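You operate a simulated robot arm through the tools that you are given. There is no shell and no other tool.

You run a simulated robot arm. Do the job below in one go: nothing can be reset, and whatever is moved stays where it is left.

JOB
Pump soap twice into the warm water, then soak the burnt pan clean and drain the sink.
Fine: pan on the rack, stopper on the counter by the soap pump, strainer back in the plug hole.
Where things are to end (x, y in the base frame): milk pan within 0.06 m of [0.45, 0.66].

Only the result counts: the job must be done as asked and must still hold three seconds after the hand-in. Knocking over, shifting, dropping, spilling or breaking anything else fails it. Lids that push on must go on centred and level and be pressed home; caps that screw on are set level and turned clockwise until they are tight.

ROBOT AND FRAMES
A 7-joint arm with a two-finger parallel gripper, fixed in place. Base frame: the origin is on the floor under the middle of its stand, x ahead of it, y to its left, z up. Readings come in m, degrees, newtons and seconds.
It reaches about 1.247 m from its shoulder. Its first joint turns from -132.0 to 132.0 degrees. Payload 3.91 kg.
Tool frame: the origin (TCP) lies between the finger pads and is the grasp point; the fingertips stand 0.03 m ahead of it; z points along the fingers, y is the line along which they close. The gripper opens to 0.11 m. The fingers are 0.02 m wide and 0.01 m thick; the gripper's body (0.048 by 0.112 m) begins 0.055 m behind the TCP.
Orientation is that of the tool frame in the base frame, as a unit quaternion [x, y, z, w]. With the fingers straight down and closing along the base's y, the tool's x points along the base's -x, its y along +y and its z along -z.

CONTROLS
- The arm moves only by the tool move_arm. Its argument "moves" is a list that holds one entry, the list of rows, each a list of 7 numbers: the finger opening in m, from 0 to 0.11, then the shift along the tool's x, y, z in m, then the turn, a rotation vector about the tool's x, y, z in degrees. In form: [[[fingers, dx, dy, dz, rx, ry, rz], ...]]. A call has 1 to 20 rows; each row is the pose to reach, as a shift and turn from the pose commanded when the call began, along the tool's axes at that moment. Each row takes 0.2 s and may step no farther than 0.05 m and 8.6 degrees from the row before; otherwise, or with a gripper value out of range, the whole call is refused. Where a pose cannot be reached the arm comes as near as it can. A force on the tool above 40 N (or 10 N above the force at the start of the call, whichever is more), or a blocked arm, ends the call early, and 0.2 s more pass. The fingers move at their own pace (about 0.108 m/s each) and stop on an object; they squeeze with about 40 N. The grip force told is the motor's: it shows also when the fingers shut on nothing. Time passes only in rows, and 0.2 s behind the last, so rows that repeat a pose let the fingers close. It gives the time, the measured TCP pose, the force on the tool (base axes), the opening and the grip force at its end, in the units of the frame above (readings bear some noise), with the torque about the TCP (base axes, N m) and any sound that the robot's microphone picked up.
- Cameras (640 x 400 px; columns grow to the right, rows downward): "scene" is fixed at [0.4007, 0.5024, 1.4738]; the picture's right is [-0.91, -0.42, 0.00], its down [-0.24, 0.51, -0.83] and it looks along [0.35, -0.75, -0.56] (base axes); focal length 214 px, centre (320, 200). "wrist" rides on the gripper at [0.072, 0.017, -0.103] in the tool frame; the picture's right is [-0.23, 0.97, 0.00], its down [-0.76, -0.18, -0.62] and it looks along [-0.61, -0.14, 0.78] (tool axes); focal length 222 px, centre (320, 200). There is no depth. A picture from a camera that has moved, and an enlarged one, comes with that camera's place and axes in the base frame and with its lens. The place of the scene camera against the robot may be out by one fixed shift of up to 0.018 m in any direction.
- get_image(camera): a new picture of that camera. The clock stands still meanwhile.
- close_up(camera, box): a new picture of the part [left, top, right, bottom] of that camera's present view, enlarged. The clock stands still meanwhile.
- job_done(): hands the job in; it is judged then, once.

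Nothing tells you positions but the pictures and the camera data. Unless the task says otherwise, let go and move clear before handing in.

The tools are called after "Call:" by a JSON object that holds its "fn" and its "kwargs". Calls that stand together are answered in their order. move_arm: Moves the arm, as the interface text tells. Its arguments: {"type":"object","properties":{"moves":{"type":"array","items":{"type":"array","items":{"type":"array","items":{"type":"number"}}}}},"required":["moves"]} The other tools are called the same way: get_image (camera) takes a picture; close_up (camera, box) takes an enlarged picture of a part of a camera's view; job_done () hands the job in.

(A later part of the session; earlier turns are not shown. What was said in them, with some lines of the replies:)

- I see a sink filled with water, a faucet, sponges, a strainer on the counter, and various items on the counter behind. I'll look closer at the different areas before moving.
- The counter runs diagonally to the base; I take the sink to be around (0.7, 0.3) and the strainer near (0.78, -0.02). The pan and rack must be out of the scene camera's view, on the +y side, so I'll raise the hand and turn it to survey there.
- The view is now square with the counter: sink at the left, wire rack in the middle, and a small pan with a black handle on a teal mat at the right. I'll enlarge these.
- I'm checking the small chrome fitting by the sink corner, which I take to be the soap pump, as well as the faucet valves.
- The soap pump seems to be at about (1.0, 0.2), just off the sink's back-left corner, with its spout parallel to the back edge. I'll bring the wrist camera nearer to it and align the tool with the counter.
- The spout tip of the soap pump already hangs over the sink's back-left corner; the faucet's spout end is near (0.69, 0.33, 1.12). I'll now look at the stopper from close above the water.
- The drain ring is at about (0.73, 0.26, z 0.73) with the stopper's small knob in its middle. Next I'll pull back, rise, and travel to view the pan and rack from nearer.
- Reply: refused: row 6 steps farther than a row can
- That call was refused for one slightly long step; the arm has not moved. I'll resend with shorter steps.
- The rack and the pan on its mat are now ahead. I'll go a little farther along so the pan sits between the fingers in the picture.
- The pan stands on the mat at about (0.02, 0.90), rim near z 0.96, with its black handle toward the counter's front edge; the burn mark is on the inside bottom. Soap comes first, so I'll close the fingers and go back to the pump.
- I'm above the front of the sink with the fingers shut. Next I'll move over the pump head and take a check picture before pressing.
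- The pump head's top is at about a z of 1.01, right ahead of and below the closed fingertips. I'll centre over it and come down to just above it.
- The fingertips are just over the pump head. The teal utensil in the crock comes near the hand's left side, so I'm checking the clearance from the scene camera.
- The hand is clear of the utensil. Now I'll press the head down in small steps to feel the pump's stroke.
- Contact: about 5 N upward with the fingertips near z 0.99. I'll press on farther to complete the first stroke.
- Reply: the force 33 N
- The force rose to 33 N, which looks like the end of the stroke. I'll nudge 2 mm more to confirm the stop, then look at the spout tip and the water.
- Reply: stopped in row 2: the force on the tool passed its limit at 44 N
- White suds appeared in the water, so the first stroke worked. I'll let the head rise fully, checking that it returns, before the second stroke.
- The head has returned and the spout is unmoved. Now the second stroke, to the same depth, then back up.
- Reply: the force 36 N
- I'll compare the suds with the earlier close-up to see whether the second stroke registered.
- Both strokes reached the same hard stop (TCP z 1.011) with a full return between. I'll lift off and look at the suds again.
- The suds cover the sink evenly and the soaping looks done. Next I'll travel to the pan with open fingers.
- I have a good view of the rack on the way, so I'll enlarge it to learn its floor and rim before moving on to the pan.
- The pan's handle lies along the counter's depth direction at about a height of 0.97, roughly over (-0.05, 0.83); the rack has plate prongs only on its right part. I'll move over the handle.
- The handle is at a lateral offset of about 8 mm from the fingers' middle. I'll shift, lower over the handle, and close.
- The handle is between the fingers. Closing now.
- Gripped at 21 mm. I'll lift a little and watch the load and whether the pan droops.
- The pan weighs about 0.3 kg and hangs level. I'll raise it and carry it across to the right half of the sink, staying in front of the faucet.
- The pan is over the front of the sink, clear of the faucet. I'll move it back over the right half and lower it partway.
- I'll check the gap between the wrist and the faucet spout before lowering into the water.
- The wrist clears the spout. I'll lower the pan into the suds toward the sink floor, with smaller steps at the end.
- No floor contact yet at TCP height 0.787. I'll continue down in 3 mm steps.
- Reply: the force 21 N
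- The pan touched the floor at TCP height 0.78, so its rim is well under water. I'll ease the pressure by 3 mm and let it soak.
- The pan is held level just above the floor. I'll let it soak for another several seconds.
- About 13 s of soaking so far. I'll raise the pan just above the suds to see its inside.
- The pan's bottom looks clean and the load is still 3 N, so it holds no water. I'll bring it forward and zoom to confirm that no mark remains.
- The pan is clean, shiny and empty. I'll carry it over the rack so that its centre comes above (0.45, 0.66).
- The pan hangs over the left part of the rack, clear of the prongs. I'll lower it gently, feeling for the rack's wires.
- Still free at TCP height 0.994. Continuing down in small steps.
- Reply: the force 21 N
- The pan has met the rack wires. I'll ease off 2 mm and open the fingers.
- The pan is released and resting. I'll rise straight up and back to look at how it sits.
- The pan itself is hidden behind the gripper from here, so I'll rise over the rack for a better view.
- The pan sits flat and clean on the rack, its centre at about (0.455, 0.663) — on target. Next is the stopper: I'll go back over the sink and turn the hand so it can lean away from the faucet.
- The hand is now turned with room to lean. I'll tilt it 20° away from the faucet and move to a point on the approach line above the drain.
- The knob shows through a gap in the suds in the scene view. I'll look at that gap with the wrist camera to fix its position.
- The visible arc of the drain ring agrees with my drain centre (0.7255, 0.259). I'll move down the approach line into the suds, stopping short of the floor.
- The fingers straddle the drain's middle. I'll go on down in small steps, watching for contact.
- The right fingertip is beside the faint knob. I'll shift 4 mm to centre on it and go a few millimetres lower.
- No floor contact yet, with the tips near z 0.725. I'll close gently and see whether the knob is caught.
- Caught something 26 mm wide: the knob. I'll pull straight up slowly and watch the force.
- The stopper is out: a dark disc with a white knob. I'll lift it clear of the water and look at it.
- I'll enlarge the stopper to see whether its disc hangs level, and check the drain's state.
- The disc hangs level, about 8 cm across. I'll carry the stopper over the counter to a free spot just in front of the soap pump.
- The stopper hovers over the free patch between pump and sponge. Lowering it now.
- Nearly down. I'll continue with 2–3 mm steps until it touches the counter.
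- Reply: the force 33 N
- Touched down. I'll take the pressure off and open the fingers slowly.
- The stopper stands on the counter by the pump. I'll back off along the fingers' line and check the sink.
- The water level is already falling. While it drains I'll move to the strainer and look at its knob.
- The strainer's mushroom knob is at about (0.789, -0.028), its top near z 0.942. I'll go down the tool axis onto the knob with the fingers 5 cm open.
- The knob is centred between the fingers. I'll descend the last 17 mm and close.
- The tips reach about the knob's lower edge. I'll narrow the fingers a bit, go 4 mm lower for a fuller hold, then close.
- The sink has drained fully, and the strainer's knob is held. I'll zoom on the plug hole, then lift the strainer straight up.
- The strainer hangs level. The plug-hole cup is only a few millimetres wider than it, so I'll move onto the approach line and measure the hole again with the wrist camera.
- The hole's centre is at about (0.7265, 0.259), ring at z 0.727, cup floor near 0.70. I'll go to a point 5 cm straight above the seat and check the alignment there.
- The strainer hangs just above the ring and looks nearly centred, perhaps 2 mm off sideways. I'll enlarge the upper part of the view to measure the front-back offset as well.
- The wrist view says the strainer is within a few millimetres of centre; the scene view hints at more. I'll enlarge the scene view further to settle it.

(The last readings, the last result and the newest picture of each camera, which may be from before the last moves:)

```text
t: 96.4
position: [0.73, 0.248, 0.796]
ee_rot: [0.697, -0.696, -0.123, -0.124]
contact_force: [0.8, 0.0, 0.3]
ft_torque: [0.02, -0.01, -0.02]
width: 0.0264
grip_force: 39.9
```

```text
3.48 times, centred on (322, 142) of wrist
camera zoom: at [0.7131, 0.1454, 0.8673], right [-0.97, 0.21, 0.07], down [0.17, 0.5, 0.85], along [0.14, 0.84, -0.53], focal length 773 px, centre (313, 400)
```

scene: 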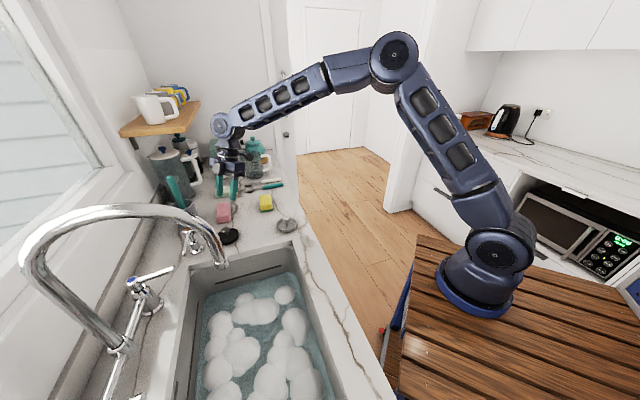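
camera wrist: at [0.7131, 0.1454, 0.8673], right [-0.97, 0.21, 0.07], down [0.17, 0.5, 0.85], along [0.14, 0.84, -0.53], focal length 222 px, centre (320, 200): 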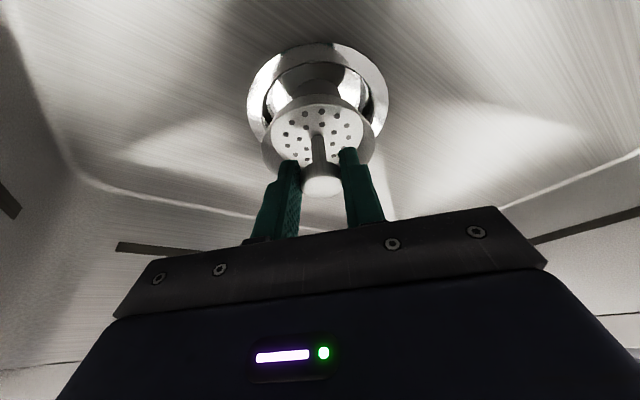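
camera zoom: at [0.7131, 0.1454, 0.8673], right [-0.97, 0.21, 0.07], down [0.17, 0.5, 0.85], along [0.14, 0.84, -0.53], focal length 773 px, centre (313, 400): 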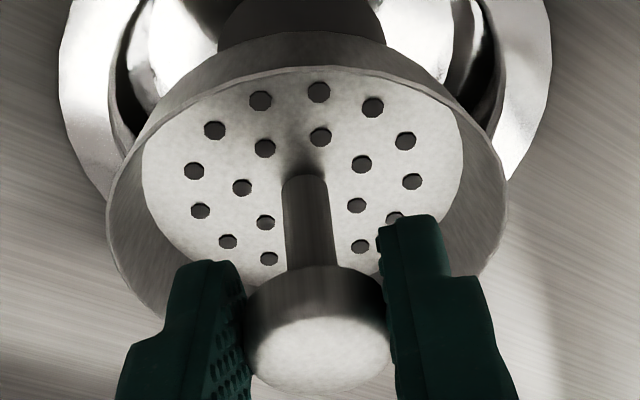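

From the combined views the ring's centre is at about (0.7274, 0.2608) and the strainer hangs roughly 2.6 mm and 3.6 mm off. I'll correct that and lower it vertically to the cup's mouth.

Call:
{"fn": "move_arm", "kwargs": {"moves": [[[0.0, -0.0034, 0.0026, 0.0012, 0, 0, 0], [0.0, -0.0017, 0.0026, 0.0059, 0, 0, 0], [0.0, 0.0, 0.0026, 0.0106, 0, 0, 0], [0.0, 0.0007, 0.0026, 0.0125, 0, 0, 0], [0.0, 0.0007, 0.0026, 0.0125, 0, 0, 0]]]}}

Call:
{"fn": "close_up", "kwargs": {"camera": "scene", "box": [246, 300, 296, 350]}}

Call:
{"fn": "close_up", "kwargs": {"camera": "wrist", "box": [238, 30, 398, 130]}}

```text
t: 97.6
position: [0.7282, 0.2514, 0.7834]
ee_rot: [-0.696, 0.696, 0.122, 0.124]
contact_force: [0.4, 0.0, -0.4]
ft_torque: [0.01, 0.0, 0.0]
width: 0.0262
grip_force: 40.2
```

```text
8.00 times, centred on (271, 325) of scene
camera zoom: at [0.4007, 0.5024, 1.4738], right [-0.91, -0.42, 0.0], down [-0.24, 0.51, -0.83], along [0.35, -0.75, -0.56], focal length 1716 px, centre (712, -800)
```

zoom: 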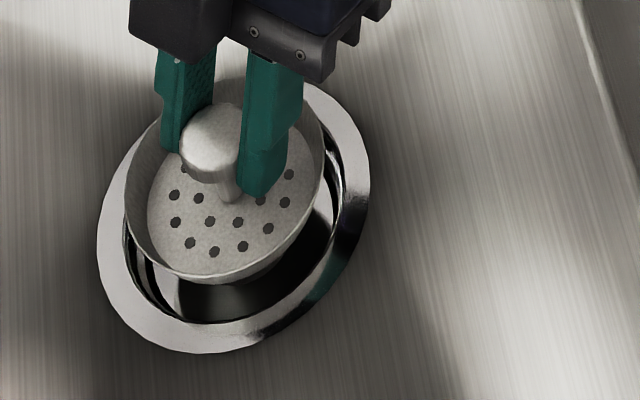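

```text
4.00 times, centred on (318, 80) of wrist
camera zoom: at [0.7101, 0.1492, 0.8559], right [-0.97, 0.21, 0.07], down [0.17, 0.5, 0.85], along [0.14, 0.84, -0.53], focal length 888 px, centre (328, 680)
```

zoom: 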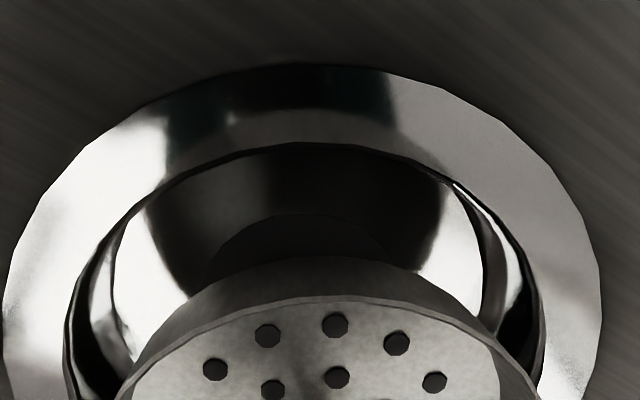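

Now it is concentric within about a millimetre. I'll lower it vertically into the cup in small steps.

Call:
{"fn": "move_arm", "kwargs": {"moves": [[[0.0, 0.0017, -0.0005, 0.0047, 0, 0, 0], [0.0, 0.0034, -0.0007, 0.0094, 0, 0, 0], [0.0, 0.0051, -0.0007, 0.0141, 0, 0, 0], [0.0, 0.0068, -0.0007, 0.0188, 0, 0, 0], [0.0, 0.0075, -0.0007, 0.0207, 0, 0, 0]]]}}

Call:
{"fn": "close_up", "kwargs": {"camera": "scene", "box": [246, 300, 296, 350]}}

```text
t: 98.8
position: [0.7275, 0.2536, 0.7626]
ee_rot: [0.697, -0.695, -0.122, -0.124]
contact_force: [0.8, -0.5, -0.4]
ft_torque: [-0.01, -0.01, -0.01]
width: 0.0264
grip_force: 40.0
```

```text
8.00 times, centred on (271, 325) of scene
camera zoom: at [0.4007, 0.5024, 1.4738], right [-0.91, -0.42, 0.0], down [-0.24, 0.51, -0.83], along [0.35, -0.75, -0.56], focal length 1716 px, centre (712, -800)
```

zoom: 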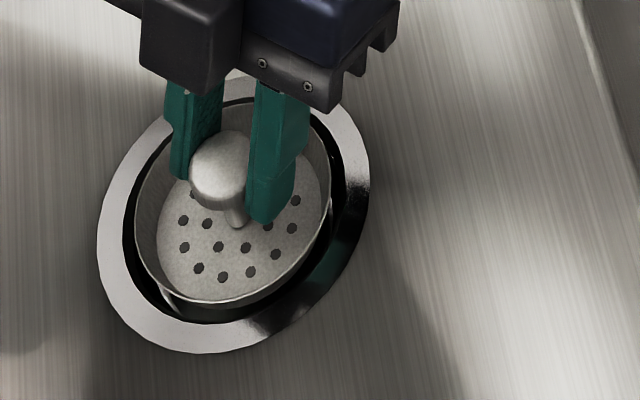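

The strainer is entering the cup with an even gap all round. Continuing down until it seats.

Call:
{"fn": "move_arm", "kwargs": {"moves": [[[0.0, 0.001, 0.0, 0.0028, 0, 0, 0], [0.0, 0.002, 0.0, 0.0056, 0, 0, 0], [0.0, 0.0027, 0.0, 0.0075, 0, 0, 0]]]}}

Call:
{"fn": "close_up", "kwargs": {"camera": "scene", "box": [246, 300, 296, 350]}}

```text
t: 99.6
position: [0.7276, 0.2545, 0.7549]
ee_rot: [0.697, -0.695, -0.123, -0.125]
contact_force: [-0.2, 0.0, -0.7]
ft_torque: [-0.02, 0.0, -0.02]
width: 0.0265
grip_force: 39.8
```

```text
8.00 times, centred on (271, 325) of scene
camera zoom: at [0.4007, 0.5024, 1.4738], right [-0.91, -0.42, 0.0], down [-0.24, 0.51, -0.83], along [0.35, -0.75, -0.56], focal length 1716 px, centre (712, -800)
```

zoom: 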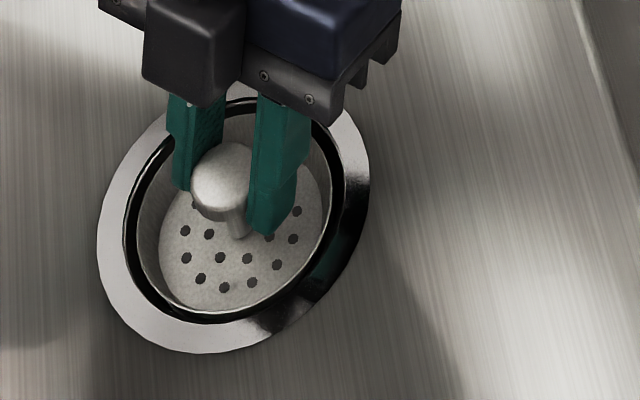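

Call:
{"fn": "move_arm", "kwargs": {"moves": [[[0.0, 0.0007, 0.0, 0.0019, 0, 0, 0], [0.0, 0.0014, 0.0, 0.0038, 0, 0, 0], [0.0, 0.0021, 0.0, 0.0056, 0, 0, 0]]]}}

Call:
{"fn": "close_up", "kwargs": {"camera": "scene", "box": [246, 300, 296, 350]}}

```text
t: 100.4
position: [0.7273, 0.2529, 0.7519]
ee_rot: [0.697, -0.696, -0.121, -0.125]
contact_force: [-2.6, -3.2, 24.5]
ft_torque: [0.13, 0.14, 0.1]
width: 0.0267
grip_force: 39.8
```

```text
8.00 times, centred on (271, 325) of scene
camera zoom: at [0.4007, 0.5024, 1.4738], right [-0.91, -0.42, 0.0], down [-0.24, 0.51, -0.83], along [0.35, -0.75, -0.56], focal length 1716 px, centre (712, -800)
```

zoom: 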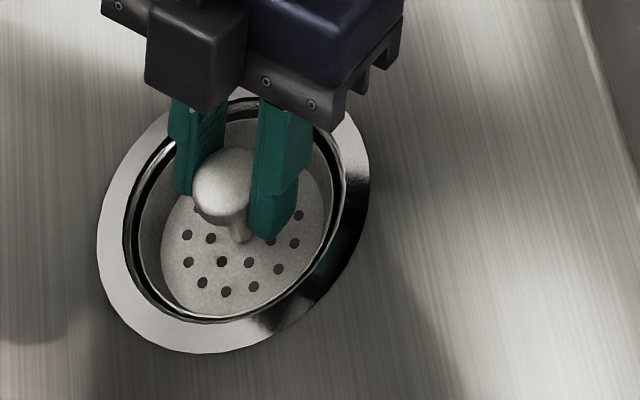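

It seated with a clean vertical force, at the height I expected. I'll ease the pressure, open the fingers slightly, and back off.

Call:
{"fn": "move_arm", "kwargs": {"moves": [[[0.0, -0.0009, 0.0, -0.0024, 0, 0, 0], [0.0, -0.0012, 0.0, -0.0032, 0, 0, 0]]]}}

Call:
{"fn": "move_arm", "kwargs": {"moves": [[[0.034, 0, 0, 0, 0, 0, 0], [0.042, 0, 0, 0, 0, 0, 0], [0.042, 0, 0, 0, 0, 0, 0]]]}}

Call:
{"fn": "close_up", "kwargs": {"camera": "scene", "box": [246, 300, 296, 350]}}

```text
t: 101.0
position: [0.727, 0.2524, 0.7528]
ee_rot: [0.697, -0.696, -0.122, -0.124]
contact_force: [-0.4, 0.0, -0.7]
ft_torque: [0.0, 0.03, -0.01]
width: 0.0263
grip_force: 40.0
```

```text
t: 101.8
position: [0.7267, 0.2522, 0.7528]
ee_rot: [0.697, -0.696, -0.122, -0.125]
contact_force: [0.4, -0.3, 0.2]
ft_torque: [0.0, 0.03, 0.01]
width: 0.0419
grip_force: 0.0
```

```text
8.00 times, centred on (271, 325) of scene
camera zoom: at [0.4007, 0.5024, 1.4738], right [-0.91, -0.42, 0.0], down [-0.24, 0.51, -0.83], along [0.35, -0.75, -0.56], focal length 1716 px, centre (712, -800)
```

zoom: 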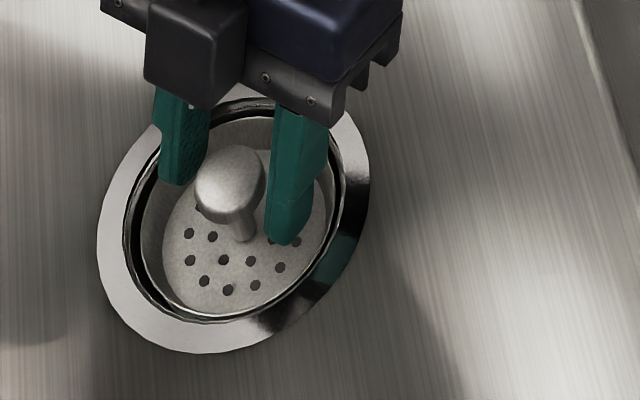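

The strainer stays seated on its own. I'll withdraw along the fingers' line, clear of the faucet, and inspect.

Call:
{"fn": "move_arm", "kwargs": {"moves": [[[0.042, 0, 0, -0.02, 0, 0, 0], [0.042, 0, 0, -0.06, 0, 0, 0], [0.042, 0, 0, -0.105, 0, 0, 0], [0.042, 0, 0, -0.15, 0, 0, 0], [0.042, 0, 0, -0.195, 0, 0, 0], [0.042, 0, 0, -0.24, 0, 0, 0], [0.042, 0, 0, -0.285, 0, 0, 0], [0.042, 0, 0, -0.33, 0, 0, 0]]]}}

Call:
{"fn": "get_image", "kwargs": {"camera": "scene"}}

Call:
{"fn": "close_up", "kwargs": {"camera": "scene", "box": [240, 290, 304, 350]}}

Call:
{"fn": "get_image", "kwargs": {"camera": "wrist"}}

Call:
{"fn": "close_up", "kwargs": {"camera": "wrist", "box": [260, 20, 388, 110]}}

```text
t: 103.6
position: [0.7297, 0.1387, 1.0587]
ee_rot: [-0.696, 0.696, 0.124, 0.124]
contact_force: [0.3, 0.0, -0.4]
ft_torque: [-0.01, 0.02, -0.01]
width: 0.0422
grip_force: 0.0
```

```text
taken
```

scene: 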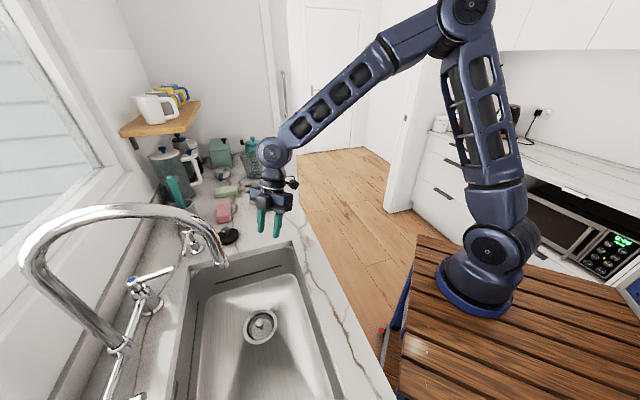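

```text
6.67 times, centred on (272, 320) of scene
camera zoom: at [0.4007, 0.5024, 1.4738], right [-0.91, -0.42, 0.0], down [-0.24, 0.51, -0.83], along [0.35, -0.75, -0.56], focal length 1430 px, centre (640, -600)
```

zoom: 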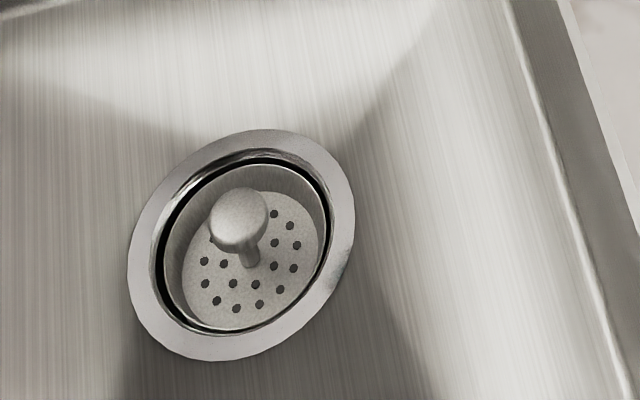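

```text
taken
camera wrist: at [0.7115, 0.0366, 1.1302], right [-0.97, 0.21, 0.08], down [0.18, 0.5, 0.85], along [0.14, 0.84, -0.53], focal length 222 px, centre (320, 200)
```

wrist: 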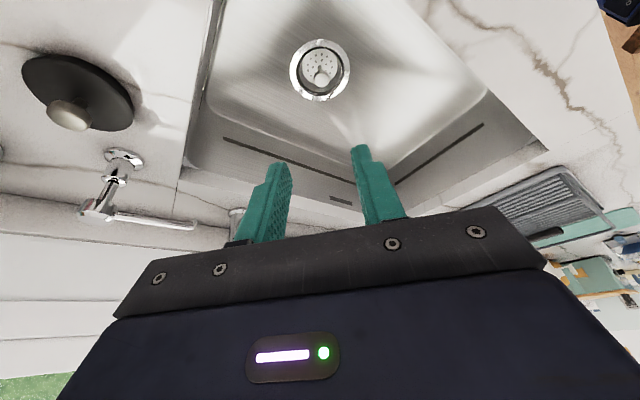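

```text
4.44 times, centred on (324, 65) of wrist
camera zoom: at [0.7115, 0.0366, 1.1302], right [-0.97, 0.21, 0.08], down [0.18, 0.5, 0.85], along [0.14, 0.84, -0.53], focal length 987 px, centre (302, 800)
```

zoom: 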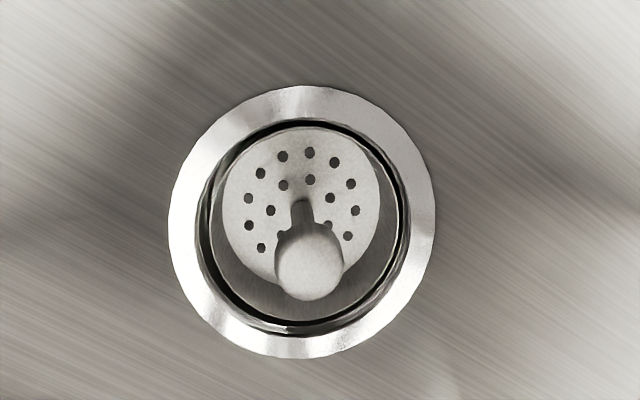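

The strainer sits centred in the plug hole and the sink is empty. I'll check the stopper and pump from close-ups.

Call:
{"fn": "close_up", "kwargs": {"camera": "scene", "box": [160, 190, 320, 270]}}

Call:
{"fn": "close_up", "kwargs": {"camera": "wrist", "box": [10, 40, 210, 240]}}

```text
4.00 times, centred on (240, 230) of scene
camera zoom: at [0.4007, 0.5024, 1.4738], right [-0.91, -0.42, 0.0], down [-0.24, 0.51, -0.83], along [0.35, -0.75, -0.56], focal length 858 px, centre (640, 80)
```

zoom: 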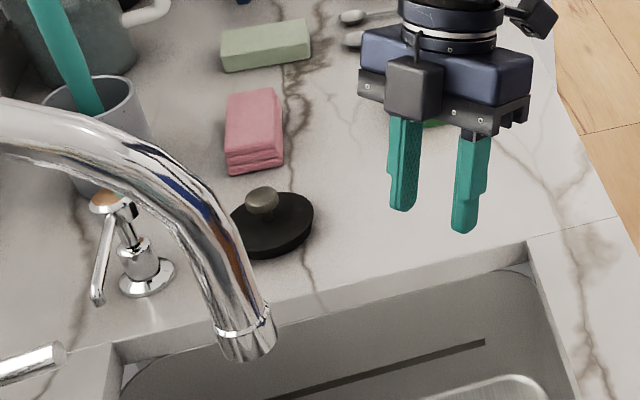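

```text
2.00 times, centred on (110, 140) of wrist
camera zoom: at [0.7115, 0.0366, 1.1302], right [-0.97, 0.21, 0.08], down [0.18, 0.5, 0.85], along [0.14, 0.84, -0.53], focal length 444 px, centre (740, 320)
```

zoom: 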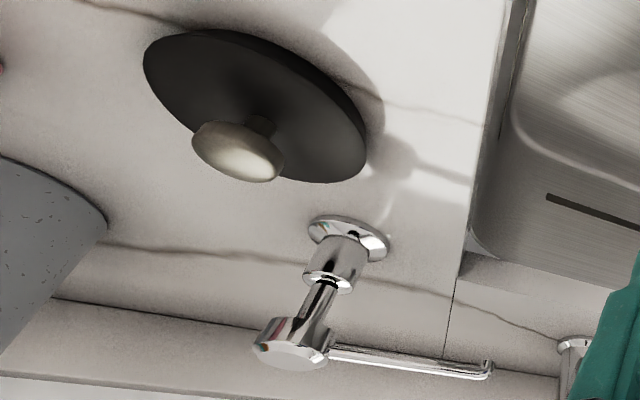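

The stopper lies flat right beside the pump, the pump is untouched since, and the counter items stand as before. I'll raise the hand well clear and take a last look at everything.

Call:
{"fn": "move_arm", "kwargs": {"moves": [[[0.06, 0.0, 0.01, -0.04, 0, 0, 0], [0.06, 0.01, 0.03, -0.08, 0, 0, 0], [0.06, 0.03, 0.06, -0.11, 0, 0, 0], [0.06, 0.05, 0.1, -0.13, 0, 0, 0], [0.06, 0.06, 0.145, -0.14, 0, 0, 0], [0.06, 0.06, 0.19, -0.15, 0, 0, 0], [0.06, 0.06, 0.235, -0.16, 0, 0, 0], [0.06, 0.06, 0.28, -0.17, 0, 0, 0]]]}}

Call:
{"fn": "get_image", "kwargs": {"camera": "wrist"}}

Call:
{"fn": "get_image", "kwargs": {"camera": "scene"}}

```text
t: 105.4
position: [0.4459, 0.0253, 1.1988]
ee_rot: [0.697, -0.695, -0.123, -0.124]
contact_force: [0.8, 0.4, 0.1]
ft_torque: [0.02, 0.05, 0.03]
width: 0.0597
grip_force: 0.0
```

```text
taken
camera wrist: at [0.4298, -0.0779, 1.2698], right [-0.97, 0.21, 0.08], down [0.18, 0.5, 0.85], along [0.14, 0.84, -0.53], focal length 222 px, centre (320, 200)
```

wrist: 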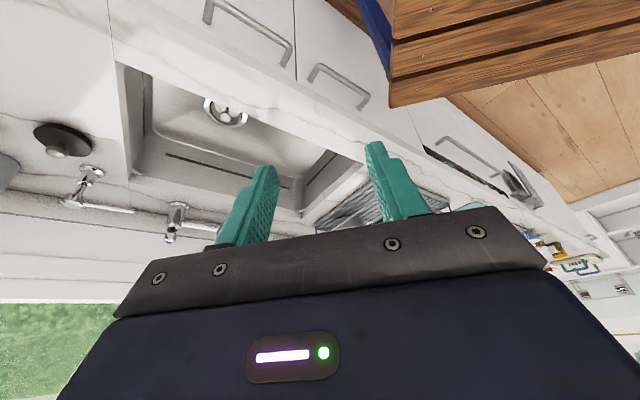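

```text
taken
```

scene: 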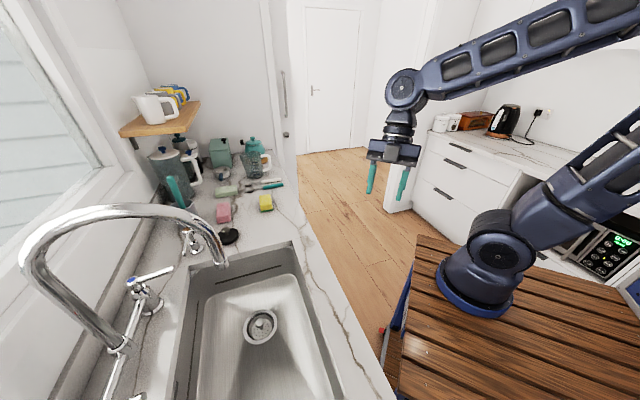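

The sink is empty with the strainer seated in the plug hole, and the stopper lies by the soap pump. When I last viewed the pan it was clean and resting on the rack at about (0.455, 0.663), and I haven't been near it since. The hand is clear and empty, so I'm handing the job in.

Call:
{"fn": "job_done", "kwargs": {}}

```text
The job is handed in.
```

I've handed the job in. As far as the cameras show, everything is done as asked, but I couldn't confirm that the second soap stroke registered.

- **Soap:** I pressed the pump twice, each time to its hard stop with a full return between. Suds appeared after the first stroke. They looked the same after the second, so I have only the pump's travel to go on for that one.
- **Pan:** It soaked for about 13 seconds and came out with no burn mark and no water in it. It sits flat on the rack, with its centre at about (0.455, 0.663), within about 1 cm of the target.
- **Sink:** I pulled the stopper and the water drained away completely.
- **Stopper:** It lies flat on the counter, about 10 cm from the soap pump.
- **Strainer:** It is level and centred in the plug hole.

I saw nothing else moved, spilled or knocked over. The hand is empty and clear of the counter.
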